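You operate a simulated robot arm through the tools that you are given. There is no shell and no other tool. Be economical: measure what you need, move in short steps, check, and stop when the job is done.

Carry out the task below with a simulated robot arm. There is one attempt and no reset: what you move stays moved.

TASK
Fit the two loose tiles in their numbered wells, then move the green score marker to 1.
Fine: turn the dial to round 4; leave the other markers.

It is judged by the outcome, as a careful person would: the job done as asked, and still so three seconds after it is handed in. It fails if anything else is knocked over, pushed out of place, dropped, spilled or broken.

THE ROBOT
A 7-joint arm with a two-finger parallel gripper, fixed in place. Base frame: the origin is at the foot of the arm, x ahead of it, y to its left, z up; the work surface is at about z = 0. Lengths are in mm, angles in degrees, forces in N, time in s.
With the tool pointing down near the work surface it reaches from about 220 to 580 mm from the base axis. Its first joint turns from -66.0 to 66.0 degrees. Payload 2.5 kg.
Tool frame: the origin (TCP) lies between the finger pads and is the grasp point; the fingertips stand 23 mm ahead of it; z points along the fingers, y is the line along which they close. The gripper opens to 94 mm. The fingers are 38 mm wide and 10 mm thick; the gripper's body (54 by 96 mm) begins 39 mm behind the TCP.
Orientation is that of the tool frame in the base frame, as a unit quaternion [w, x, y, z]. With the fingers straight down and closing along the base's y, the tool's x points along the base's -x, its y along +y and its z along -z.

THE INTERFACE
- The arm moves only by the tool jog_arm. Its arguments are lists of equal length, an entry for each row: "rot": the turn, a rotation vector about the base's x, y, z in degrees, a list of three; "linear": the shift along the base's x, y, z in mm, a list of three; "fingers": the finger opening in mm, from 0 to 94. In form: {"rot": [[ax, ay, az], ...], "linear": [[dx, dy, dz], ...], "fingers": [fingers, ...]}. A call has 1 to 12 rows; each row shifts and turns the commanded pose from where the row before left it. A row lasts 0.2 s, in which the tool goes at most 50 mm and 8.6 degrees; a call with a longer step from one row to the next is refused whole, and so is a gripper value outside its range. A pose out of reach is approached as far as the arm can. The call stops where the force on the tool passes 70 N (or 10 N more than at its start, if that is more) or the arm is blocked; 0.2 s more then pass. The fingers move at their own pace (about 108 mm/s each) and stop on an object; they squeeze with about 33 N. The grip force told is the motor's: it shows also when the fingers shut on nothing. Time passes only in rows, and 0.2 s behind the last, so rows that do not move let the fingers close. It gives the time, the measured TCP pose, the force on the tool (base axes), the opening and the grip force at its end, in the units of the frame above (readings bear some noise).
- Cameras (640 x 400 px; columns grow to the right, rows downward): "scene" is fixed at [127.4, -410.2, 553.5]; the picture's right is [0.77, -0.64, 0.00], its down [-0.32, -0.39, -0.86] and it looks along [0.55, 0.67, -0.50] (base axes); focal length 332 px, centre (320, 200). "wrist" rides on the gripper at [-39, 0, -44] in the tool frame; the picture's right is [0.00, -1.00, 0.00], its down [0.97, 0.00, -0.24] and it looks along [0.24, 0.00, 0.97] (tool axes); focal length 218 px, centre (320, 200).
- grab_frame(camera): a new picture of that camera. No time passes.
- locate(camera, pixels): there is no depth. For up to 12 entries [column, row, z] of the newest picture of that camera ("zoom" is the newest enlarged one), the place [x, y] in the base frame at which the ray of that pixel passes the height z, good to about 3 mm. No time passes.
- zoom(camera, box): a new picture of the part [left, top, right, bottom] of that camera's present view, enlarged. No time passes.
- job_done(): hands the job in; it is judged then, once.

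Work in short steps. Measure before you move; look again where a grasp or a placing could have gone wrong, and mend it. You have 80 turns and 34 pictures in all, the two below and enlarged ones among them. Open the gripper and draw the arm clear of the work before you hand the job in, unless the task says otherwise; then end with one line.

The tools are called after "Request:" as a command line: name --argument value ..., lists and objects as JSON in quotes. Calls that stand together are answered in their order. jog_arm: Moves the arm, as the interface text tells. Its arguments: {"type":"object","properties":{"rot":{"type":"array"},"linear":{"type":"array"},"fingers":{"type":"array"}},"required":["rot","linear","fingers"]} The other tools are called the same way: grab_frame (camera) takes a picture; locate (camera, pixels) gives the place at which the rays of pixels pass given heights; zoom (camera, box) takes an enlarged picture of a part of a camera's view; job_done () hands the job in.

At the start:

```text
clock: 0.0
eef_pos: [423.0, 4.6, 341.3]
ee_rot: [0.0, -0.001, 1.0, 0.0]
contact_force: [0.4, 0.2, 0.2]
width: 94.1
grasp_force: 0.0
```

scene: 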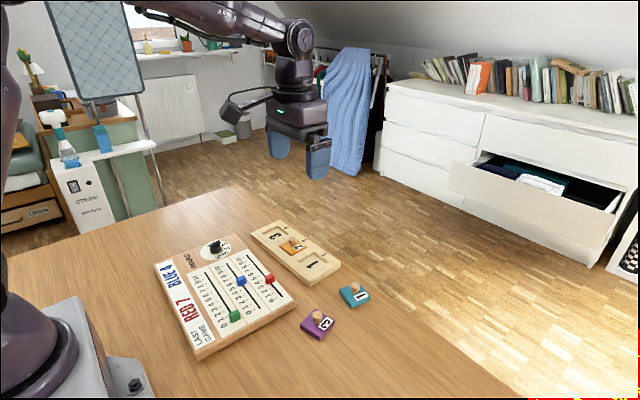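
wrist: 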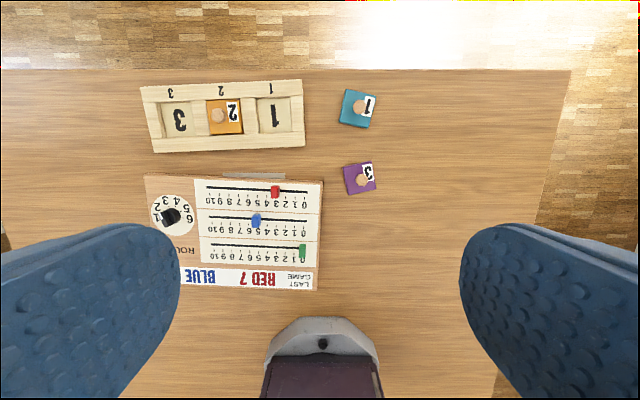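

The wrist view shows the tray, board and the two loose tiles (1 teal at 357,108; 3 purple at 360,178). I enlarge both areas to measure.

Request:
zoom --camera "wrist" --box '[130, 70, 390, 232]'

Request:
zoom --camera "scene" --box '[150, 210, 390, 360]'

Request:
zoom --camera "wrist" --box '[140, 165, 330, 295]'

```text
2.46 times, centred on (260, 151) of wrist
```

zoom: 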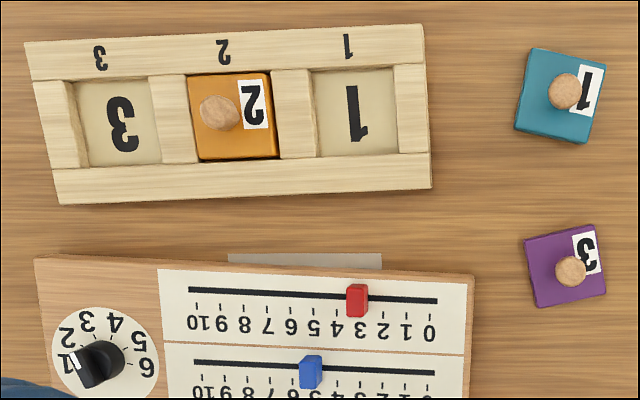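

```text
2.67 times, centred on (270, 285) of scene
```

zoom: 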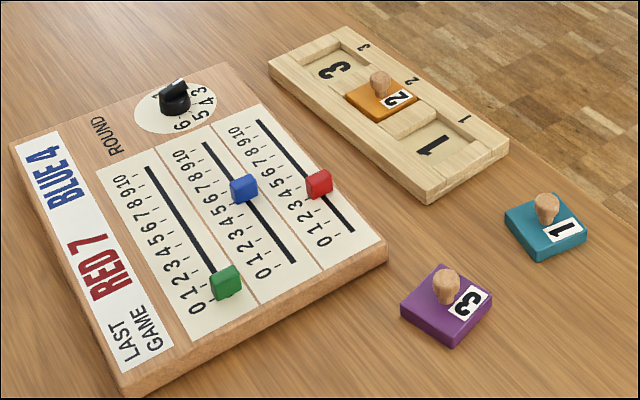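

```text
3.08 times, centred on (235, 230) of wrist
```

zoom: 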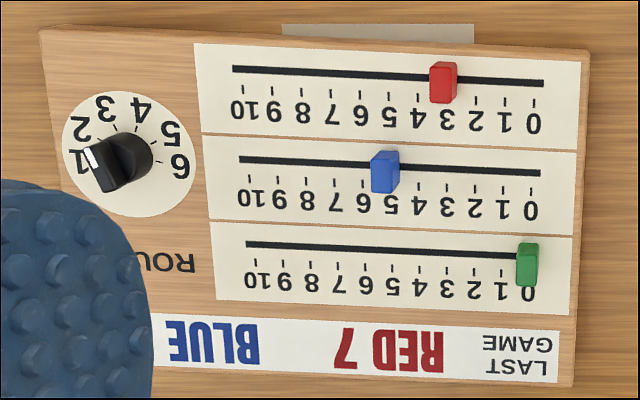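

I locate knob tops and tile corners at several heights in both cameras to triangulate.

Request:
locate --camera "wrist" --pixels '[[359.1, 106.7, 20], [359.1, 106.7, 40], [362, 179.4, 20], [362, 179.4, 40], [346.5, 89.2, 15], [376.2, 96.6, 15], [369.7, 127.8, 15], [339.2, 121.7, 15], [342.9, 167, 15], [371.4, 160.9, 15], [376.2, 188.5, 15], [347.7, 194.6, 15]]'

Request:
locate --camera "scene" --pixels '[[355.1, 285, 20], [355.1, 285, 40], [317.6, 313.1, 20], [317.6, 313.1, 40]]'

Request:
locate --camera "zoom" --pixels '[[112, 162, 20], [112, 162, 40], [526, 265, 20], [526, 265, 40], [526, 250, 20], [248, 244, 20], [517, 251, 20], [88, 157, 40], [130, 165, 20], [590, 50, 20], [572, 385, 20], [40, 30, 20]]'

```text
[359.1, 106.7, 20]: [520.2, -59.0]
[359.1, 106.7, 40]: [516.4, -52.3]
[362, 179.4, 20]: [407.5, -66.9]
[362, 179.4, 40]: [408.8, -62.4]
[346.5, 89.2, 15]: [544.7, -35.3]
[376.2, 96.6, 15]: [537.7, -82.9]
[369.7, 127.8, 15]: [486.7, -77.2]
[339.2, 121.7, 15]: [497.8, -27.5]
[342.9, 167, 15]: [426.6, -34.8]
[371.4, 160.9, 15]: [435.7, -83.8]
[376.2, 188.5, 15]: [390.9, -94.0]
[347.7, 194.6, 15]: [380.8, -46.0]
```

```text
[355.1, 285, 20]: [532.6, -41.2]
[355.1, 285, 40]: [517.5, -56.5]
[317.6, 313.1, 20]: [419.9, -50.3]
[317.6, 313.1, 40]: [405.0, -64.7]
```

```text
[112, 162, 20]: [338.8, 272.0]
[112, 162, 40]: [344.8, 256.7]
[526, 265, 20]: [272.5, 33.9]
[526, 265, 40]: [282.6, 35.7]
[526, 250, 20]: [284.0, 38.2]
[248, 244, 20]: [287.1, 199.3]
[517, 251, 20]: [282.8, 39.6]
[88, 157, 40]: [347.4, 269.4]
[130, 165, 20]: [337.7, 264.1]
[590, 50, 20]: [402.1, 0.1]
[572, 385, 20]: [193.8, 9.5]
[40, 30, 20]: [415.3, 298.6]
```

Tiles are ~48 mm square, knob tops at about z=40: tile 1 near (517,-55), tile 3 near (407,-63). I move lower over tile 1 for a close look.

Request:
jog_arm --rot '[[0, 0, 0], [0, 0, 0], [0, 0, 0], [0, 0, 0], [0, 0, 0]]' --linear '[[17, -12, -36], [17, -12, -36], [17, -12, -36], [17, -12, -36], [17, -12, -36]]' --fingers '[94, 94, 94, 94, 94]'

Request:
grab_frame --camera "wrist"

```text
clock: 1.2
eef_pos: [506.6, -55.6, 159.8]
ee_rot: [-0.001, -0.001, 1.0, 0.001]
contact_force: [-0.5, -0.5, -0.6]
width: 93.7
grasp_force: 0.2
```

```text
28 pictures are left
```

wrist: 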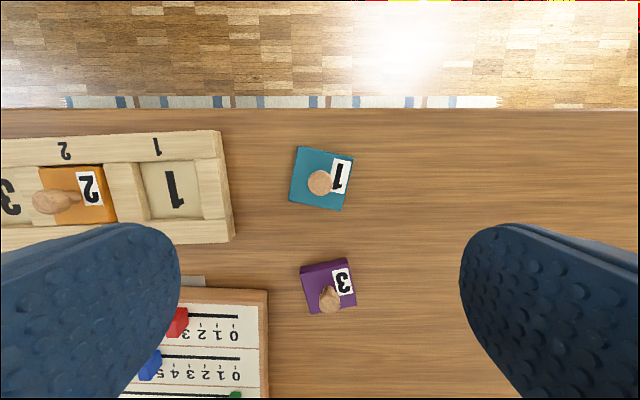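

Request:
zoom --camera "wrist" --box '[110, 120, 370, 282]'

```text
2.46 times, centred on (240, 201) of wrist
```

zoom: 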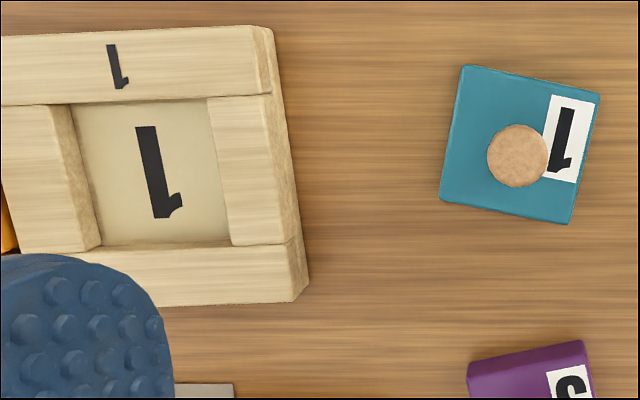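

Now a finer measurement: tile 1 corners and knob, and well 1 rim corners, from this enlarged view.

Request:
locate --camera "zoom" --pixels '[[463, 65, 15], [600, 93, 15], [569, 224, 15], [440, 202, 15], [518, 155, 40], [208, 98, 18], [232, 246, 18], [52, 105, 18], [87, 251, 18], [258, 27, 18], [295, 298, 18], [150, 175, 8]]'

Request:
locate --camera "wrist" --pixels '[[319.5, 183, 40], [329, 297, 40], [304, 270, 15], [347, 259, 15], [356, 304, 15], [311, 314, 15], [169, 188, 8], [60, 198, 40]]'

Request:
zoom --camera "scene" --box '[245, 215, 375, 345]'

```text
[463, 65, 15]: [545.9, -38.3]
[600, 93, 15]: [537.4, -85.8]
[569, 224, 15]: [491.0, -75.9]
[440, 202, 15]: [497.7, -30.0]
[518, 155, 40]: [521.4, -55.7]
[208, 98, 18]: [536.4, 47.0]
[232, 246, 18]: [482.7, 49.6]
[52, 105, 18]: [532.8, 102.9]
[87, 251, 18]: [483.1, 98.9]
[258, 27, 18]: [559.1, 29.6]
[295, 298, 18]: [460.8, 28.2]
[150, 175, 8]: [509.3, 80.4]
```

```text
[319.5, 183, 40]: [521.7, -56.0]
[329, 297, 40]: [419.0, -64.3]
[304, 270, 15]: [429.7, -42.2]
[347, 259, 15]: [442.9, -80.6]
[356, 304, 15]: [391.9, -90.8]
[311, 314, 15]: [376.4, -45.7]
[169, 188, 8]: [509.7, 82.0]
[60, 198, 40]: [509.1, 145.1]
```

```text
3.08 times, centred on (310, 280) of scene
```

zoom: 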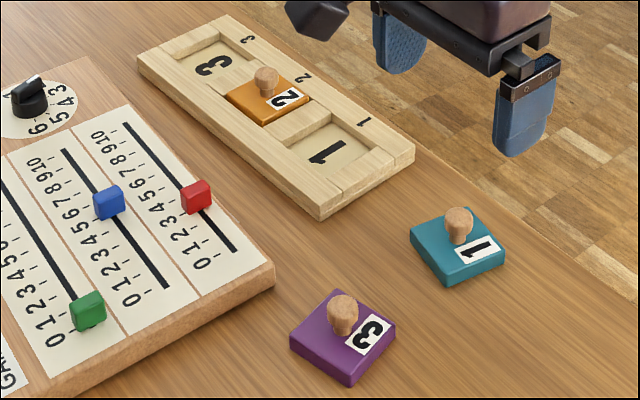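

Tile 1 centre ≈(519,-57), turned about -10°; knob at its centre, about 19 mm wide. I turn the gripper -10°, descend to z≈46 and close on the knob.

Request:
jog_arm --rot '[[0, 0, -5], [0, 0, -5], [0, 0, 0], [0, 0, 0], [0, 0, 0], [0, 0, 0], [0, 0, 0], [0, 0, 0], [0, 0, 0]]' --linear '[[6.5, -0.5, -20], [6.5, -0.5, -30], [0, 0, -30], [0, 0, -22], [0, 0, -12], [0, 0, 0], [0, 0, 0], [0, 0, 0], [0, 0, 0]]' --fingers '[60, 60, 60, 60, 60, 60, 10, 10, 10]'

Request:
zoom --camera "scene" --box '[275, 210, 435, 310]'

```text
clock: 3.2
eef_pos: [520.1, -57.9, 45.3]
ee_rot: [-0.001, 0.088, 0.996, 0.0]
contact_force: [0.5, -0.6, 0.4]
width: 17.7
grasp_force: 33.1
```

```text
4.00 times, centred on (355, 260) of scene
```

zoom: 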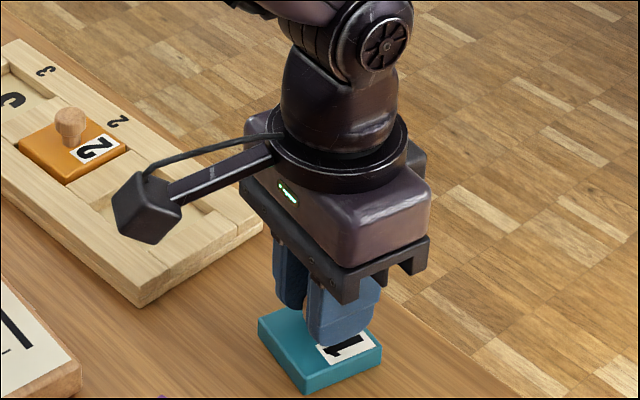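

Knob held at 17.7 mm. I lift, turn back by +10.8°, and move over well 1 to compare.

Request:
jog_arm --rot '[[0, 0, 0], [0, 0, 0], [0, 0, 3.6], [0, 0, 3.6], [0, 0, 3.6], [0, 0, 0], [0, 0, 0]]' --linear '[[0, 0, 20], [0, 0, 30], [-3, 33, 10], [-3, 33, 0], [-3, 33, 0], [-2, 33, 0], [0, 0, 0]]' --fingers '[10, 10, 10, 10, 10, 10, 10]'

Request:
grab_frame --camera "wrist"

```text
clock: 4.8
eef_pos: [508.4, 74.3, 108.2]
ee_rot: [0.0, -0.008, 1.0, 0.0]
contact_force: [0.0, -0.1, -0.1]
width: 17.7
grasp_force: 33.0
```

```text
24 pictures are left
```

wrist: 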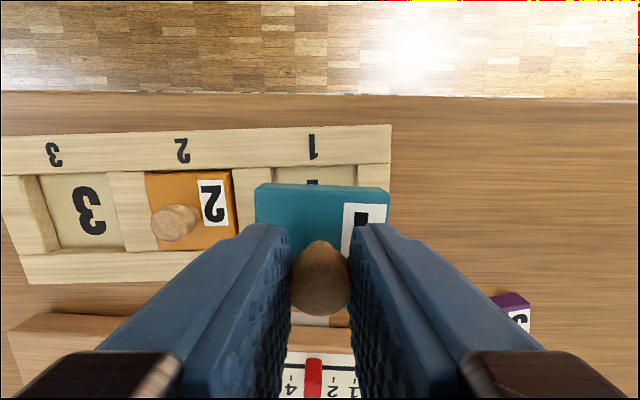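

Tile front edge (y≈187) vs tray rail show a few degrees of misalignment; I enlarge to measure.

Request:
zoom --camera "wrist" --box '[130, 110, 410, 285]'

```text
2.29 times, centred on (270, 198) of wrist
```

zoom: 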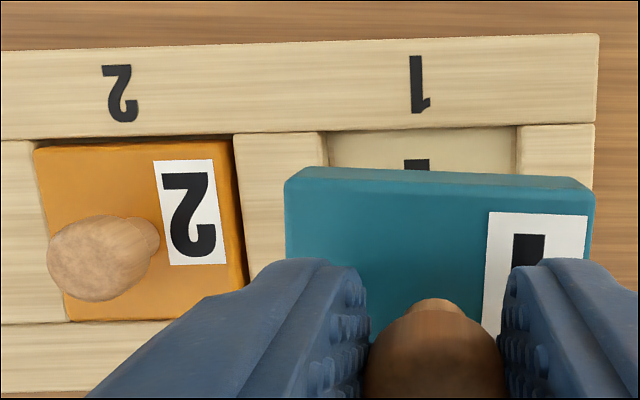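

Tile is turned about 4.8° relative to the tray. I locate the well's rear rim corners and the tile's rear edge from this view for a cross-check.

Request:
locate --camera "zoom" --pixels '[[322, 133, 18], [517, 126, 18], [598, 35, 18], [595, 122, 18], [287, 178, 78], [593, 195, 78], [35, 148, 20], [232, 138, 20], [246, 290, 20], [68, 320, 20]]'

```text
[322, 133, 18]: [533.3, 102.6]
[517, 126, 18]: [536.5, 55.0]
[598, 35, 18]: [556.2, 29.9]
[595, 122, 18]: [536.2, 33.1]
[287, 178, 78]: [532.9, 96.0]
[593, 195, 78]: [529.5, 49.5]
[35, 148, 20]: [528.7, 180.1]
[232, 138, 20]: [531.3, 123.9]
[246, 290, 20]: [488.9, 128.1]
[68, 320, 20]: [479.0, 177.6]
```

Well centre computes to about (509,77), with the tile centred on the TCP. I correct rotation +4.8°, shift y +2.7, and descend until the tile is just above the rim, then look.

Request:
jog_arm --rot '[[0, 0, 2.4], [0, 0, 2.4], [0, 0, 0], [0, 0, 0]]' --linear '[[0.3, 1.4, 0], [0.3, 1.3, -15], [0, 0, -18], [0, 0, 0]]' --fingers '[10, 10, 10, 10]'

Request:
zoom --camera "wrist" --box '[130, 90, 410, 265]'

Request:
zoom --camera "scene" --box '[240, 200, 360, 290]'

```text
clock: 5.8
eef_pos: [509.7, 75.8, 74.6]
ee_rot: [0.0, -0.049, 0.999, 0.0]
contact_force: [-0.3, 0.3, 0.3]
width: 17.8
grasp_force: 33.2
```

```text
2.29 times, centred on (270, 178) of wrist
```

zoom: 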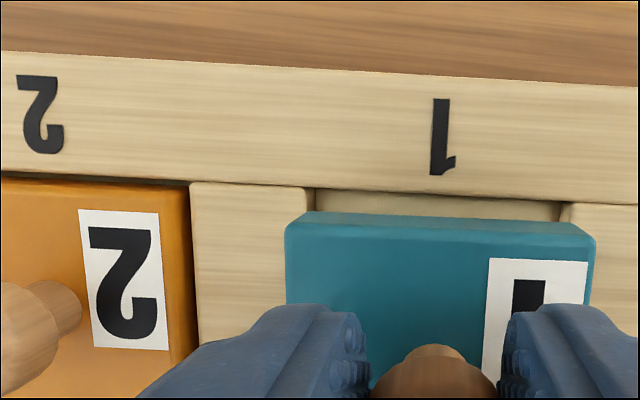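

```text
4.44 times, centred on (300, 245) of scene
```

zoom: 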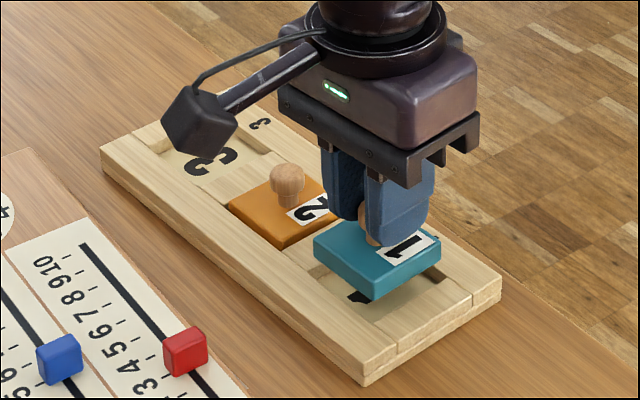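

Tile and well are parallel (both ~3° in image) and centred to within ~0.5 mm. I lower gently.

Request:
jog_arm --rot '[[0, 0, 0], [0, 0, 0], [0, 0, 0], [0, 0, 0]]' --linear '[[0, 0.4, -8], [0, 0, -6], [0, 0, -5], [0, 0, 0]]' --fingers '[10, 10, 10, 10]'

```text
clock: 6.8
eef_pos: [510.0, 76.5, 55.5]
ee_rot: [-0.001, -0.048, 0.999, 0.0]
contact_force: [-0.5, 0.2, 0.0]
width: 17.9
grasp_force: 33.2
```

Request:
jog_arm --rot '[[0, 0, 0], [0, 0, 0], [0, 0, 0]]' --linear '[[0, 0, -1.5], [0, 0, -1.5], [0, 0, 0]]' --fingers '[10, 10, 10]'

Request:
zoom --camera "scene" --box '[240, 200, 360, 290]'

```text
clock: 7.6
eef_pos: [510.3, 77.4, 54.2]
ee_rot: [0.001, -0.049, 0.999, 0.0]
contact_force: [-5.3, -2.4, 14.4]
width: 17.9
grasp_force: 32.8
```

```text
4.44 times, centred on (300, 245) of scene
```

zoom: 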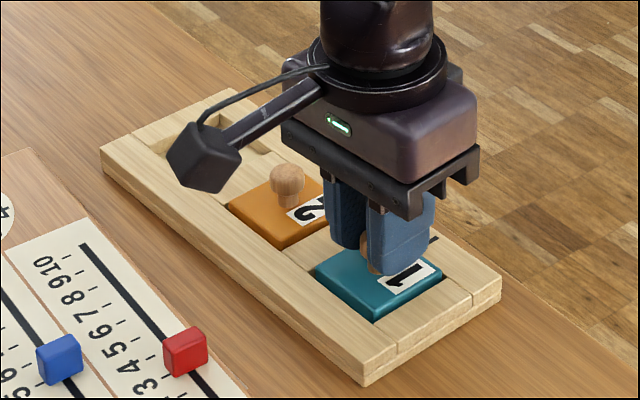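

Contact at z=54 with the tile seemingly within the well. I open to release and rise to check.

Request:
jog_arm --rot '[[0, 0, 0], [0, 0, 0], [0, 0, 0], [0, 0, 0], [0, 0, 0], [0, 0, 0]]' --linear '[[0, 0, 0.7], [0, 0, 0], [0, 0, 0], [0, 0, 30], [-10, -5, 40], [-10, -5, 30]]' --fingers '[18, 38, 38, 38, 38, 38]'

Request:
grab_frame --camera "wrist"

Request:
zoom --camera "scene" --box '[240, 200, 360, 290]'

```text
clock: 9.0
eef_pos: [486.9, 64.6, 154.8]
ee_rot: [-0.001, -0.049, 0.999, 0.0]
contact_force: [-0.1, 0.0, 0.0]
width: 38.1
grasp_force: 0.1
```

```text
19 pictures are left
```

wrist: 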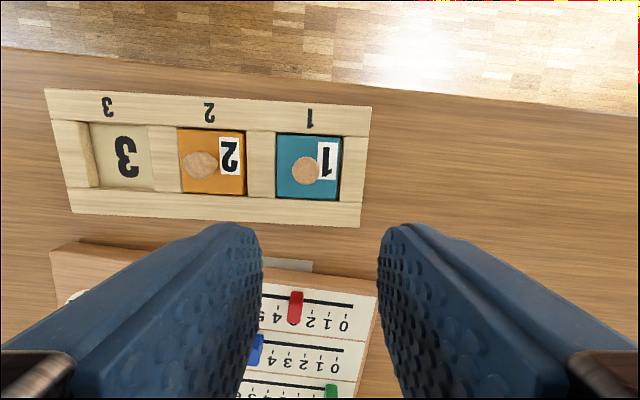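

```text
4.44 times, centred on (300, 245) of scene
```

zoom: 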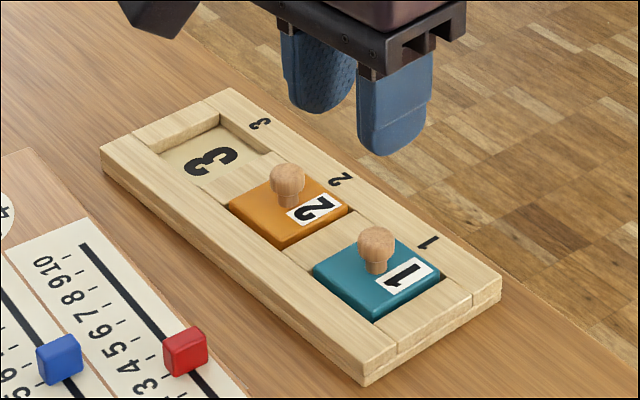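

Tile 1 sits flat and square in its well. Next tile 3: I move above (408.5,-64.5) and turn to about +12° and look.

Request:
jog_arm --rot '[[0, 0, 1.6], [0, 0, 1.6], [0, 0, 1.6], [0, 0, 1.6], [0, 0, 0]]' --linear '[[-19.6, -32.3, -8], [-19.6, -32.3, -8], [-19.6, -32.3, -8], [-19.6, -32.3, -8], [0, 0, 0]]' --fingers '[60, 60, 60, 60, 60]'

Request:
zoom --camera "wrist" --box '[220, 120, 420, 245]'

```text
clock: 10.2
eef_pos: [409.5, -62.8, 123.2]
ee_rot: [0.0, -0.105, 0.994, 0.0]
contact_force: [0.3, 0.2, 0.2]
width: 60.1
grasp_force: 0.0
```

```text
3.20 times, centred on (320, 182) of wrist
```

zoom: 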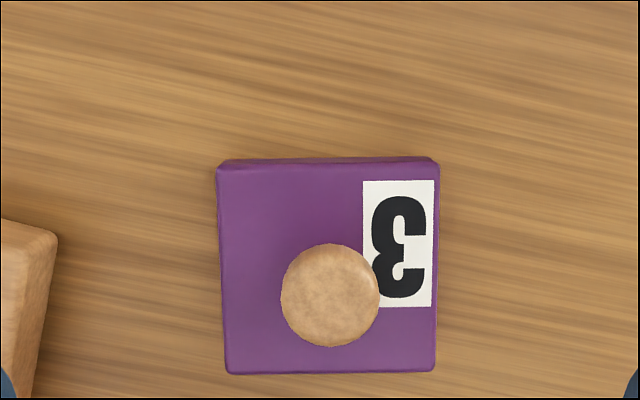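

Knob centre at zoom (330,295) → about 1.9 mm right of the TCP; rotation matches within 1°. I shift, descend to z≈46 and close.

Request:
jog_arm --rot '[[0, 0, 0.7], [0, 0, 0], [0, 0, 0], [0, 0, 0], [0, 0, 0], [0, 0, 0], [0, 0, 0]]' --linear '[[0.4, -1.9, -25], [0, 0, -25], [0, 0, -17], [0, 0, -10], [0, 0, 0], [0, 0, 0], [0, 0, 0]]' --fingers '[60, 60, 60, 60, 10, 10, 10]'

```text
clock: 11.8
eef_pos: [409.1, -63.2, 43.7]
ee_rot: [0.0, -0.11, 0.994, 0.0]
contact_force: [0.8, -0.2, 0.3]
width: 17.9
grasp_force: 33.0
```

Knob 3 held. Lift and carry over well 3 near (503,231), turning -10°.

Request:
jog_arm --rot '[[0, 0, 0], [0, 0, 0], [0, 0, -1.3], [0, 0, -1.3], [0, 0, -1.3], [0, 0, -1.3], [0, 0, -1.3], [0, 0, -1.3], [0, 0, -1.3], [0, 0, -1], [0, 0, 0]]' --linear '[[0, 0, 20], [0, 0, 46], [11.8, 36.7, 0], [11.8, 36.7, 0], [11.8, 36.7, 0], [11.8, 36.7, 0], [11.8, 36.7, 0], [11.8, 36.7, 0], [11.8, 36.7, 0], [11.8, 36.7, 0], [0, 0, 0]]' --fingers '[10, 10, 10, 10, 10, 10, 10, 10, 10, 10, 10]'

Request:
zoom --camera "wrist" --box '[180, 90, 460, 265]'

```text
clock: 14.2
eef_pos: [504.7, 233.2, 110.9]
ee_rot: [0.001, -0.022, 1.0, 0.0]
contact_force: [-0.6, 0.2, -0.2]
width: 18.0
grasp_force: 32.9
```

```text
2.29 times, centred on (320, 178) of wrist
```

zoom: 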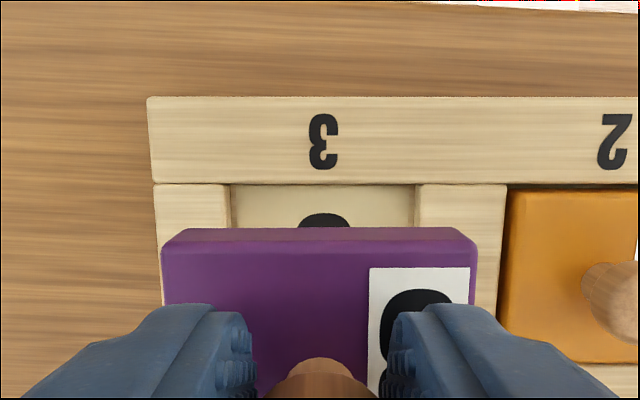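

Tile 3 is parallel to well 3 and centred within 0.5 mm. Shift y -0.4 and lower toward contact.

Request:
jog_arm --rot '[[0, 0, 0], [0, 0, 0], [0, 0, 0], [0, 0, 0]]' --linear '[[0, -0.4, -20], [0, 0, -16], [0, 0, 0], [0, 0, 0]]' --fingers '[10, 10, 10, 10]'

Request:
zoom --camera "wrist" --box '[180, 90, 460, 265]'

```text
clock: 15.2
eef_pos: [504.8, 231.8, 74.7]
ee_rot: [-0.001, -0.023, 1.0, 0.0]
contact_force: [0.4, 0.6, -1.2]
width: 17.9
grasp_force: 33.2
```

```text
2.29 times, centred on (320, 178) of wrist
```

zoom: 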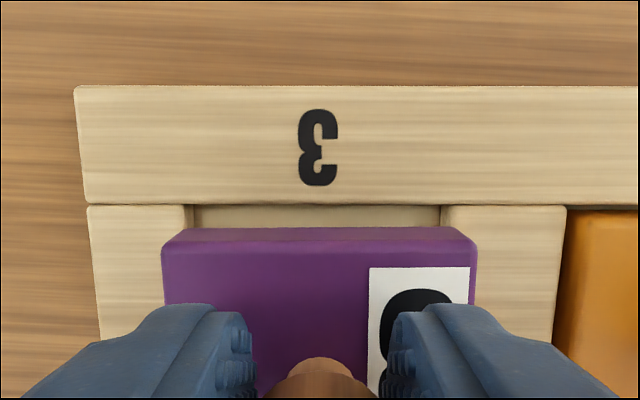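

Well mid at zoom col 315 vs tile mid 319: shift +0.7 in y, then lower.

Request:
jog_arm --rot '[[0, 0, 0], [0, 0, 0], [0, 0, 0], [0, 0, 0], [0, 0, 0]]' --linear '[[0, 0.7, -8], [0, 0, -8], [0, 0, -3], [0, 0, -1.5], [0, 0, 0]]' --fingers '[10, 10, 10, 10, 10]'

```text
clock: 16.4
eef_pos: [505.1, 230.5, 53.5]
ee_rot: [0.001, -0.022, 1.0, -0.001]
contact_force: [0.4, 0.8, -0.1]
width: 17.9
grasp_force: 32.8
```

Request:
jog_arm --rot '[[0, 0, 0], [0, 0, 0]]' --linear '[[0, 0, -1.2], [0, 0, 0]]' --fingers '[10, 10]'

```text
clock: 17.0
eef_pos: [506.7, 229.6, 53.1]
ee_rot: [0.0, -0.023, 1.0, 0.0]
contact_force: [-0.3, 1.4, -0.2]
width: 17.6
grasp_force: 32.7
```

No contact yet; another small step.

Request:
jog_arm --rot '[[0, 0, 0], [0, 0, 0]]' --linear '[[0, 0, -1.0], [0, 0, 0]]' --fingers '[10, 10]'

```text
clock: 17.6
eef_pos: [505.6, 229.2, 52.9]
ee_rot: [0.001, -0.022, 1.0, 0.0]
contact_force: [-1.7, 1.6, 3.2]
width: 17.6
grasp_force: 32.7
```

Light contact (3 N) at z≈52.5 as expected. Release, rise, and check.

Request:
jog_arm --rot '[[0, 0, 0], [0, 0, 0], [0, 0, 0], [0, 0, 0], [0, 0, 0], [0, 0, 0], [0, 0, 0]]' --linear '[[0, 0, 0], [0, 0, 0], [0, 0, 0], [0, 0, 30], [-15, 0, 35], [-30, 0, 30], [-30, 0, 0]]' --fingers '[20, 38, 38, 38, 38, 60, 60]'

Request:
zoom --camera "scene" --box '[150, 205, 350, 330]'

Request:
grab_frame --camera "wrist"

```text
clock: 19.2
eef_pos: [429.4, 228.7, 145.7]
ee_rot: [0.0, -0.023, 1.0, 0.0]
contact_force: [0.4, -0.6, -0.1]
width: 60.1
grasp_force: 0.0
```

```text
3.20 times, centred on (250, 268) of scene
```

zoom: 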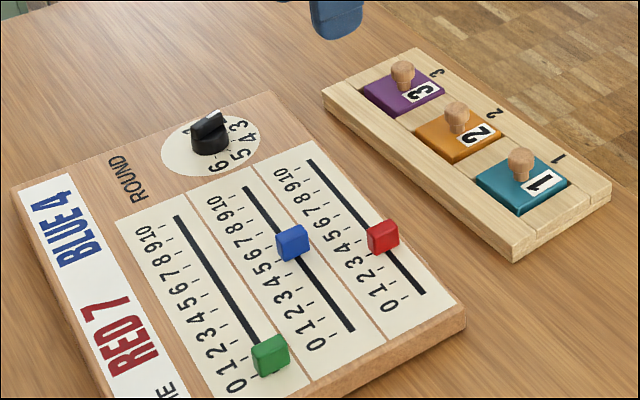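

```text
13 pictures are left
```

wrist: 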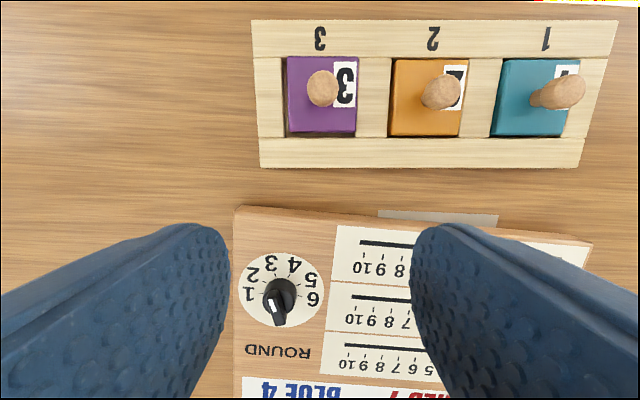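

Both tiles are seated. Now to the green marker near (278,38): I move above it, turning -5° to match the board, and look.

Request:
jog_arm --rot '[[0, 0, -1], [0, 0, -1], [0, 0, -1], [0, 0, -1], [0, 0, -1], [0, 0, 0], [0, 0, 0]]' --linear '[[-25, -31.5, 0], [-25, -31.5, 0], [-25, -31.5, 0], [-25, -31.5, 0], [-25, -31.5, 0], [-26, -31.5, -10], [0, 0, -10]]' --fingers '[60, 60, 60, 60, 60, 60, 60]'

Request:
grab_frame --camera "wrist"

```text
clock: 20.8
eef_pos: [276.0, 42.5, 127.2]
ee_rot: [0.0, 0.021, 1.0, 0.001]
contact_force: [-0.8, -0.1, 0.3]
width: 60.1
grasp_force: 0.0
```

```text
12 pictures are left
```

wrist: 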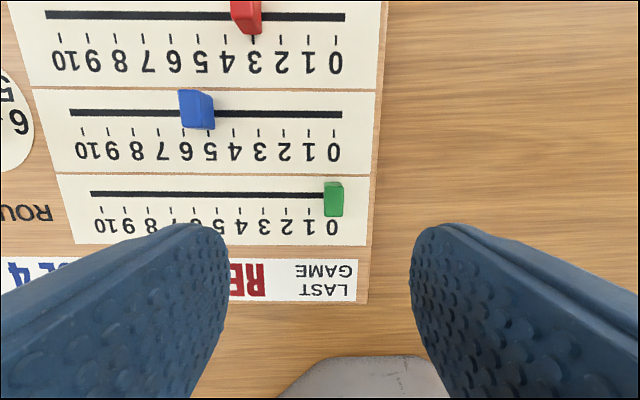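

Request:
zoom --camera "wrist" --box '[220, 150, 380, 250]'

Request:
zoom --camera "scene" --box '[180, 250, 300, 340]'

```text
4.00 times, centred on (300, 200) of wrist
```

zoom: 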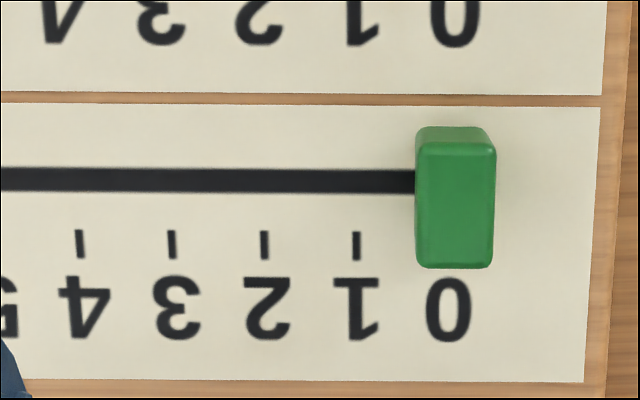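

```text
4.44 times, centred on (240, 295) of scene
```

zoom: 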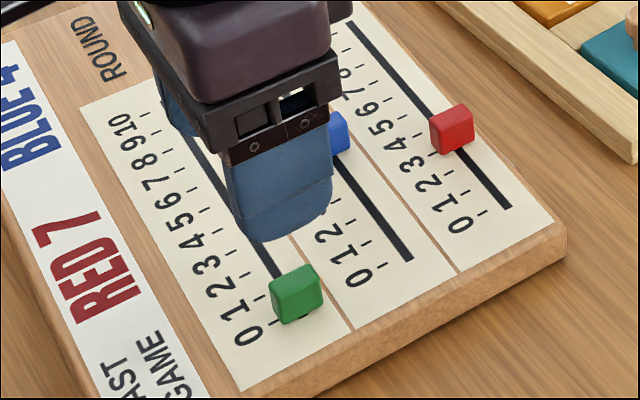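

Green marker top centre at zoom (456,206) → about (281,33.5), ~12 mm wide, top ≈ z 40. I align over it, descend with tips just above the board, and close gently.

Request:
jog_arm --rot '[[0, 0, 0], [0, 0, 0], [0, 0, 0], [0, 0, 0], [0, 0, 0], [0, 0, 0], [0, 0, 0], [0, 0, 0]]' --linear '[[2.6, -4.4, -15], [2.6, -4.5, -20], [0, 0, -20], [0, 0, -14], [0, 0, -7], [0, 0, 0], [0, 0, 0], [0, 0, 0]]' --fingers '[44, 44, 44, 44, 44, 44, 5, 5]'

Request:
zoom --camera "scene" --box '[180, 250, 300, 340]'

```text
clock: 22.6
eef_pos: [282.5, 32.8, 50.6]
ee_rot: [0.0, 0.021, 1.0, 0.0]
contact_force: [-0.9, 2.8, 0.3]
width: 10.7
grasp_force: 32.5
```

```text
4.44 times, centred on (240, 295) of scene
```

zoom: 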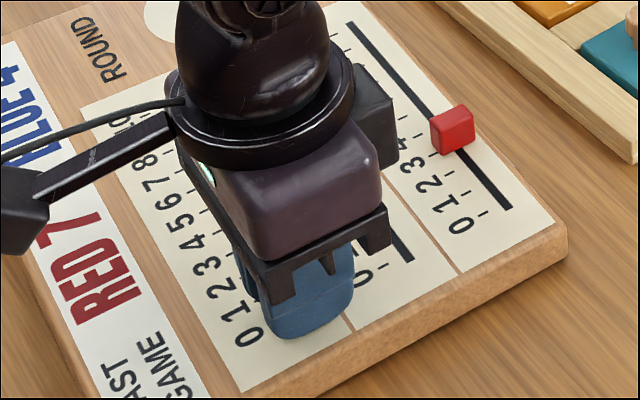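

Marker held (10.7 mm). Slide it one unit (~16 mm) along the board direction in small steps, release, and rise to look.

Request:
jog_arm --rot '[[0, 0, 0], [0, 0, 0], [0, 0, 0], [0, 0, 0], [0, 0, 0]]' --linear '[[0.2, 4, 0], [0.2, 4, 0], [0.1, 4, 0], [0.1, 4, 0], [0, 0, 0]]' --fingers '[5, 5, 5, 5, 5]'

```text
clock: 23.8
eef_pos: [285.8, 47.4, 50.7]
ee_rot: [0.0, 0.021, 1.0, 0.001]
contact_force: [-1.0, 0.8, 0.9]
width: 10.5
grasp_force: 32.9
```

Request:
jog_arm --rot '[[0, 0, 0], [0, 0, 0], [0, 0, 0], [0, 0, 0], [0, 0, 0], [0, 0, 0]]' --linear '[[0, 0, 0], [0, 0, 0], [0, 0, 25], [0, -6, 30], [0, -9, 22], [0, 0, 0]]' --fingers '[20, 34, 34, 44, 60, 60]'

Request:
zoom --camera "wrist" --box '[220, 150, 380, 250]'

```text
clock: 25.2
eef_pos: [285.0, 32.7, 128.2]
ee_rot: [-0.001, 0.021, 1.0, 0.0]
contact_force: [0.6, 0.1, 1.1]
width: 60.3
grasp_force: 0.0
```

```text
4.00 times, centred on (300, 200) of wrist
```

zoom: 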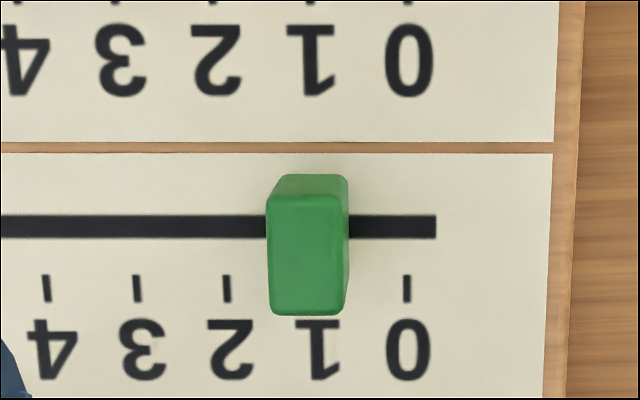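

Green marker base centre (~315) lines up with where tick 1 lies (316). Now the dial, near (343,260): I move above it to view.

Request:
jog_arm --rot '[[0, 0, 0], [0, 0, 0], [0, 0, 0], [0, 0, 0], [0, 0, 0], [0, 0, 0], [0, 0, 0], [0, 0, 0]]' --linear '[[8.3, 32.4, 0], [8.3, 32.4, 0], [8.3, 32.4, 0], [8.3, 32.4, 0], [8.3, 32.4, 0], [8.3, 32.4, 0], [8.3, 32.4, 0], [0, 0, 0]]' --fingers '[60, 60, 60, 60, 60, 60, 60, 60]'

Request:
zoom --camera "wrist" --box '[230, 140, 410, 252]'

Request:
zoom --camera "scene" --box '[170, 210, 290, 285]'

```text
clock: 27.0
eef_pos: [344.4, 261.8, 128.8]
ee_rot: [0.001, 0.021, 1.0, 0.0]
contact_force: [0.4, 0.3, -0.6]
width: 60.2
grasp_force: 0.1
```

```text
3.56 times, centred on (320, 196) of wrist
```

zoom: 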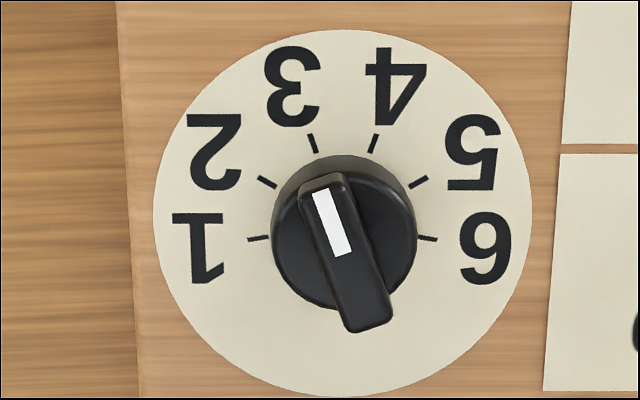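

```text
5.33 times, centred on (230, 248) of scene
```

zoom: 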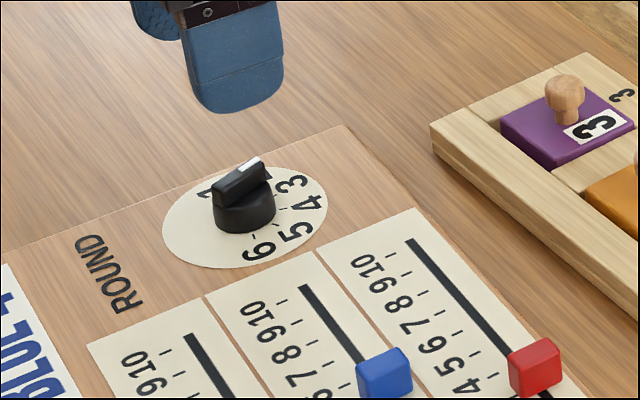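

The dial's white pointer is at 3 (bar leaning ~18.6° left of up); tick 4 is at about +21.5° right of up, so it needs ≈-40° about z. I align the gripper across the bar (+18.6°) above the axis ≈(345.4,257.3), then descend.

Request:
jog_arm --rot '[[0, 0, 6.2], [0, 0, 6.2], [0, 0, 6.2], [0, 0, 0], [0, 0, 0]]' --linear '[[0.5, -2.2, 0], [0.5, -2.2, -15], [0, 0, -15], [0, 0, 0], [0, 0, 0]]' --fingers '[40, 40, 40, 40, 40]'

Request:
zoom --camera "wrist" --box '[230, 140, 410, 252]'

```text
clock: 28.2
eef_pos: [344.5, 257.0, 96.8]
ee_rot: [0.0, -0.141, 0.99, 0.0]
contact_force: [-0.4, -0.6, 0.2]
width: 40.2
grasp_force: 0.1
```

```text
3.56 times, centred on (320, 196) of wrist
```

zoom: 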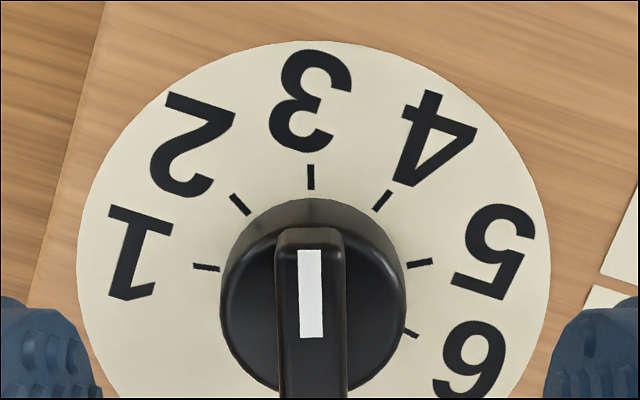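

Bar is vertical in the image, ~1.2 mm left of centre, pointing exactly at tick 3; tick step computes to 40°. I nudge, descend to z≈63 and close on the bar.

Request:
jog_arm --rot '[[0, 0, 0], [0, 0, 0], [0, 0, 0], [0, 0, 0], [0, 0, 0], [0, 0, 0], [0, 0, 0]]' --linear '[[-1.3, 0.8, -10], [0, 0, -12], [0, 0, -8], [0, 0, -4], [0, 0, 0], [0, 0, 0], [0, 0, 0]]' --fingers '[40, 40, 40, 40, 40, 4, 4]'

Request:
zoom --camera "scene" --box '[170, 200, 290, 275]'

```text
clock: 29.8
eef_pos: [342.3, 256.9, 62.6]
ee_rot: [0.001, -0.141, 0.99, 0.0]
contact_force: [0.8, 3.7, 0.3]
width: 8.7
grasp_force: 32.6
```

```text
5.33 times, centred on (230, 238) of scene
```

zoom: 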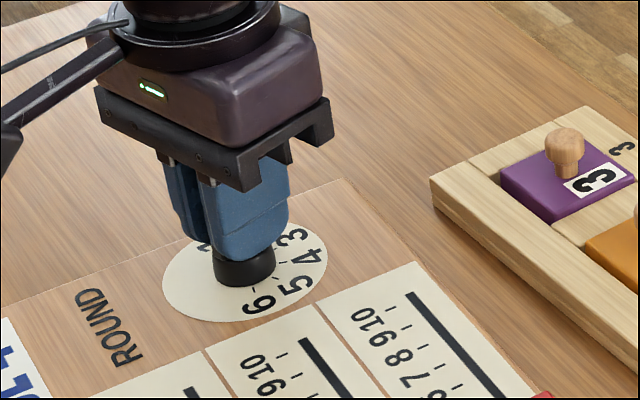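

Bar gripped (8.7 mm). Turn -40° in ten steps.

Request:
jog_arm --rot '[[0, 0, -4], [0, 0, -4], [0, 0, -4], [0, 0, -4], [0, 0, -4], [0, 0, -4], [0, 0, -4], [0, 0, -4], [0, 0, -4], [0, 0, -4], [0, 0, 0]]' --linear '[[0, 0, 0], [0, 0, 0], [0, 0, 0], [0, 0, 0], [0, 0, 0], [0, 0, 0], [0, 0, 0], [0, 0, 0], [0, 0, 0], [0, 0, 0], [0, 0, 0]]' --fingers '[4, 4, 4, 4, 4, 4, 4, 4, 4, 4, 4]'

```text
clock: 32.2
eef_pos: [343.8, 256.3, 62.8]
ee_rot: [0.001, 0.207, 0.978, 0.001]
contact_force: [-3.7, -4.0, 28.4]
width: 9.0
grasp_force: 32.7
```

Turned to -24°. Release, rise and look.

Request:
jog_arm --rot '[[0, 0, 0], [0, 0, 0], [0, 0, 0], [0, 0, 0], [0, 0, 0], [0, 0, 0]]' --linear '[[0, 0, 0], [0, 0, 0], [0, 0, 0], [0, 0, 20], [0, 0, 30], [0, 0, 20]]' --fingers '[20, 40, 40, 40, 50, 60]'

Request:
zoom --camera "wrist" --box '[230, 140, 410, 252]'

```text
clock: 33.6
eef_pos: [342.5, 256.8, 132.8]
ee_rot: [0.0, 0.206, 0.979, 0.001]
contact_force: [-0.4, -0.1, 0.0]
width: 60.2
grasp_force: 0.0
```

```text
3.56 times, centred on (320, 196) of wrist
```

zoom: 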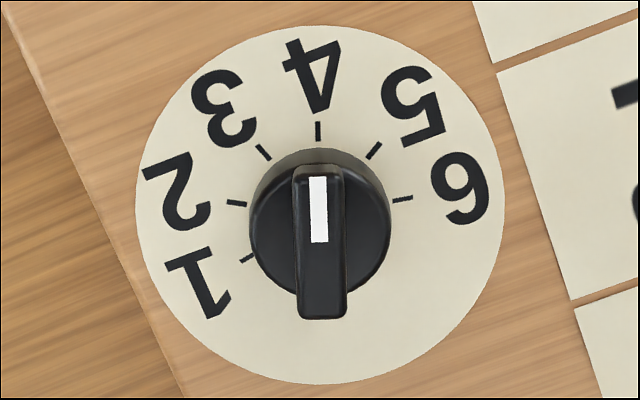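

The pointer is square on tick 4. I withdraw upward and check the whole scene.

Request:
jog_arm --rot '[[0, 0, 4], [0, 0, 4], [0, 0, 4], [0, 0, 4], [0, 0, 4], [0, 0, 4], [0, 0, 0]]' --linear '[[0, 0, 40], [0, 0, 40], [0, 0, 40], [10, -30, 20], [20, -40, 10], [20, -40, 10], [0, 0, 0]]' --fingers '[90, 90, 90, 90, 90, 90, 90]'

Request:
zoom --camera "scene" --box '[140, 200, 380, 360]'

Request:
grab_frame --camera "wrist"

```text
clock: 35.2
eef_pos: [393.6, 144.9, 294.4]
ee_rot: [0.0, -0.003, 1.0, 0.001]
contact_force: [-0.6, -0.3, -0.1]
width: 90.2
grasp_force: 0.1
```

```text
2.50 times, centred on (260, 280) of scene
```

zoom: 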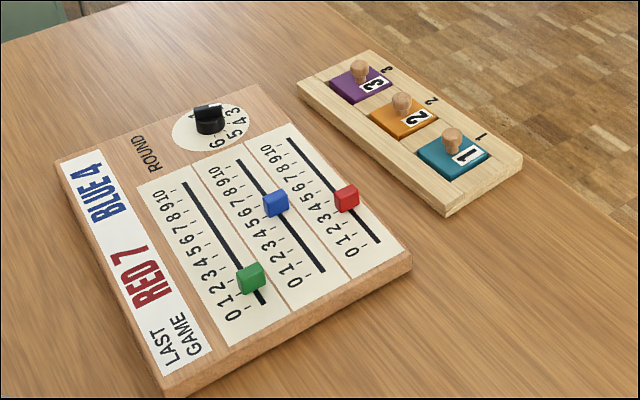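

```text
1 pictures are left
```

wrist: 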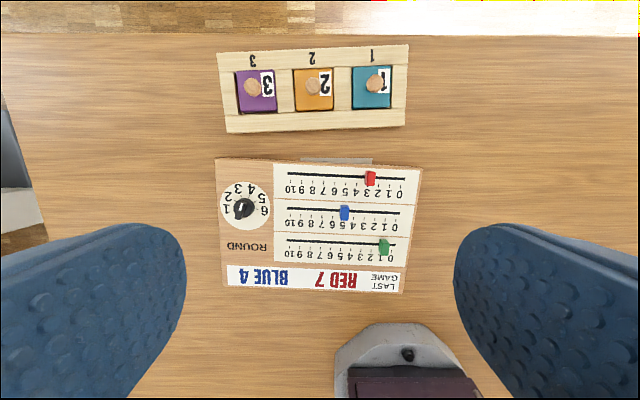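

Everything is in place: both tiles are seated, green is at 1, the dial is at 4, red and blue have not moved, and the arm is clear.

Request:
job_done

```text
The job is handed in.
```

Tiles 1 and 3 are in their wells, the green marker is at 1, the dial is at round 4, and the red and blue markers were left where they were.
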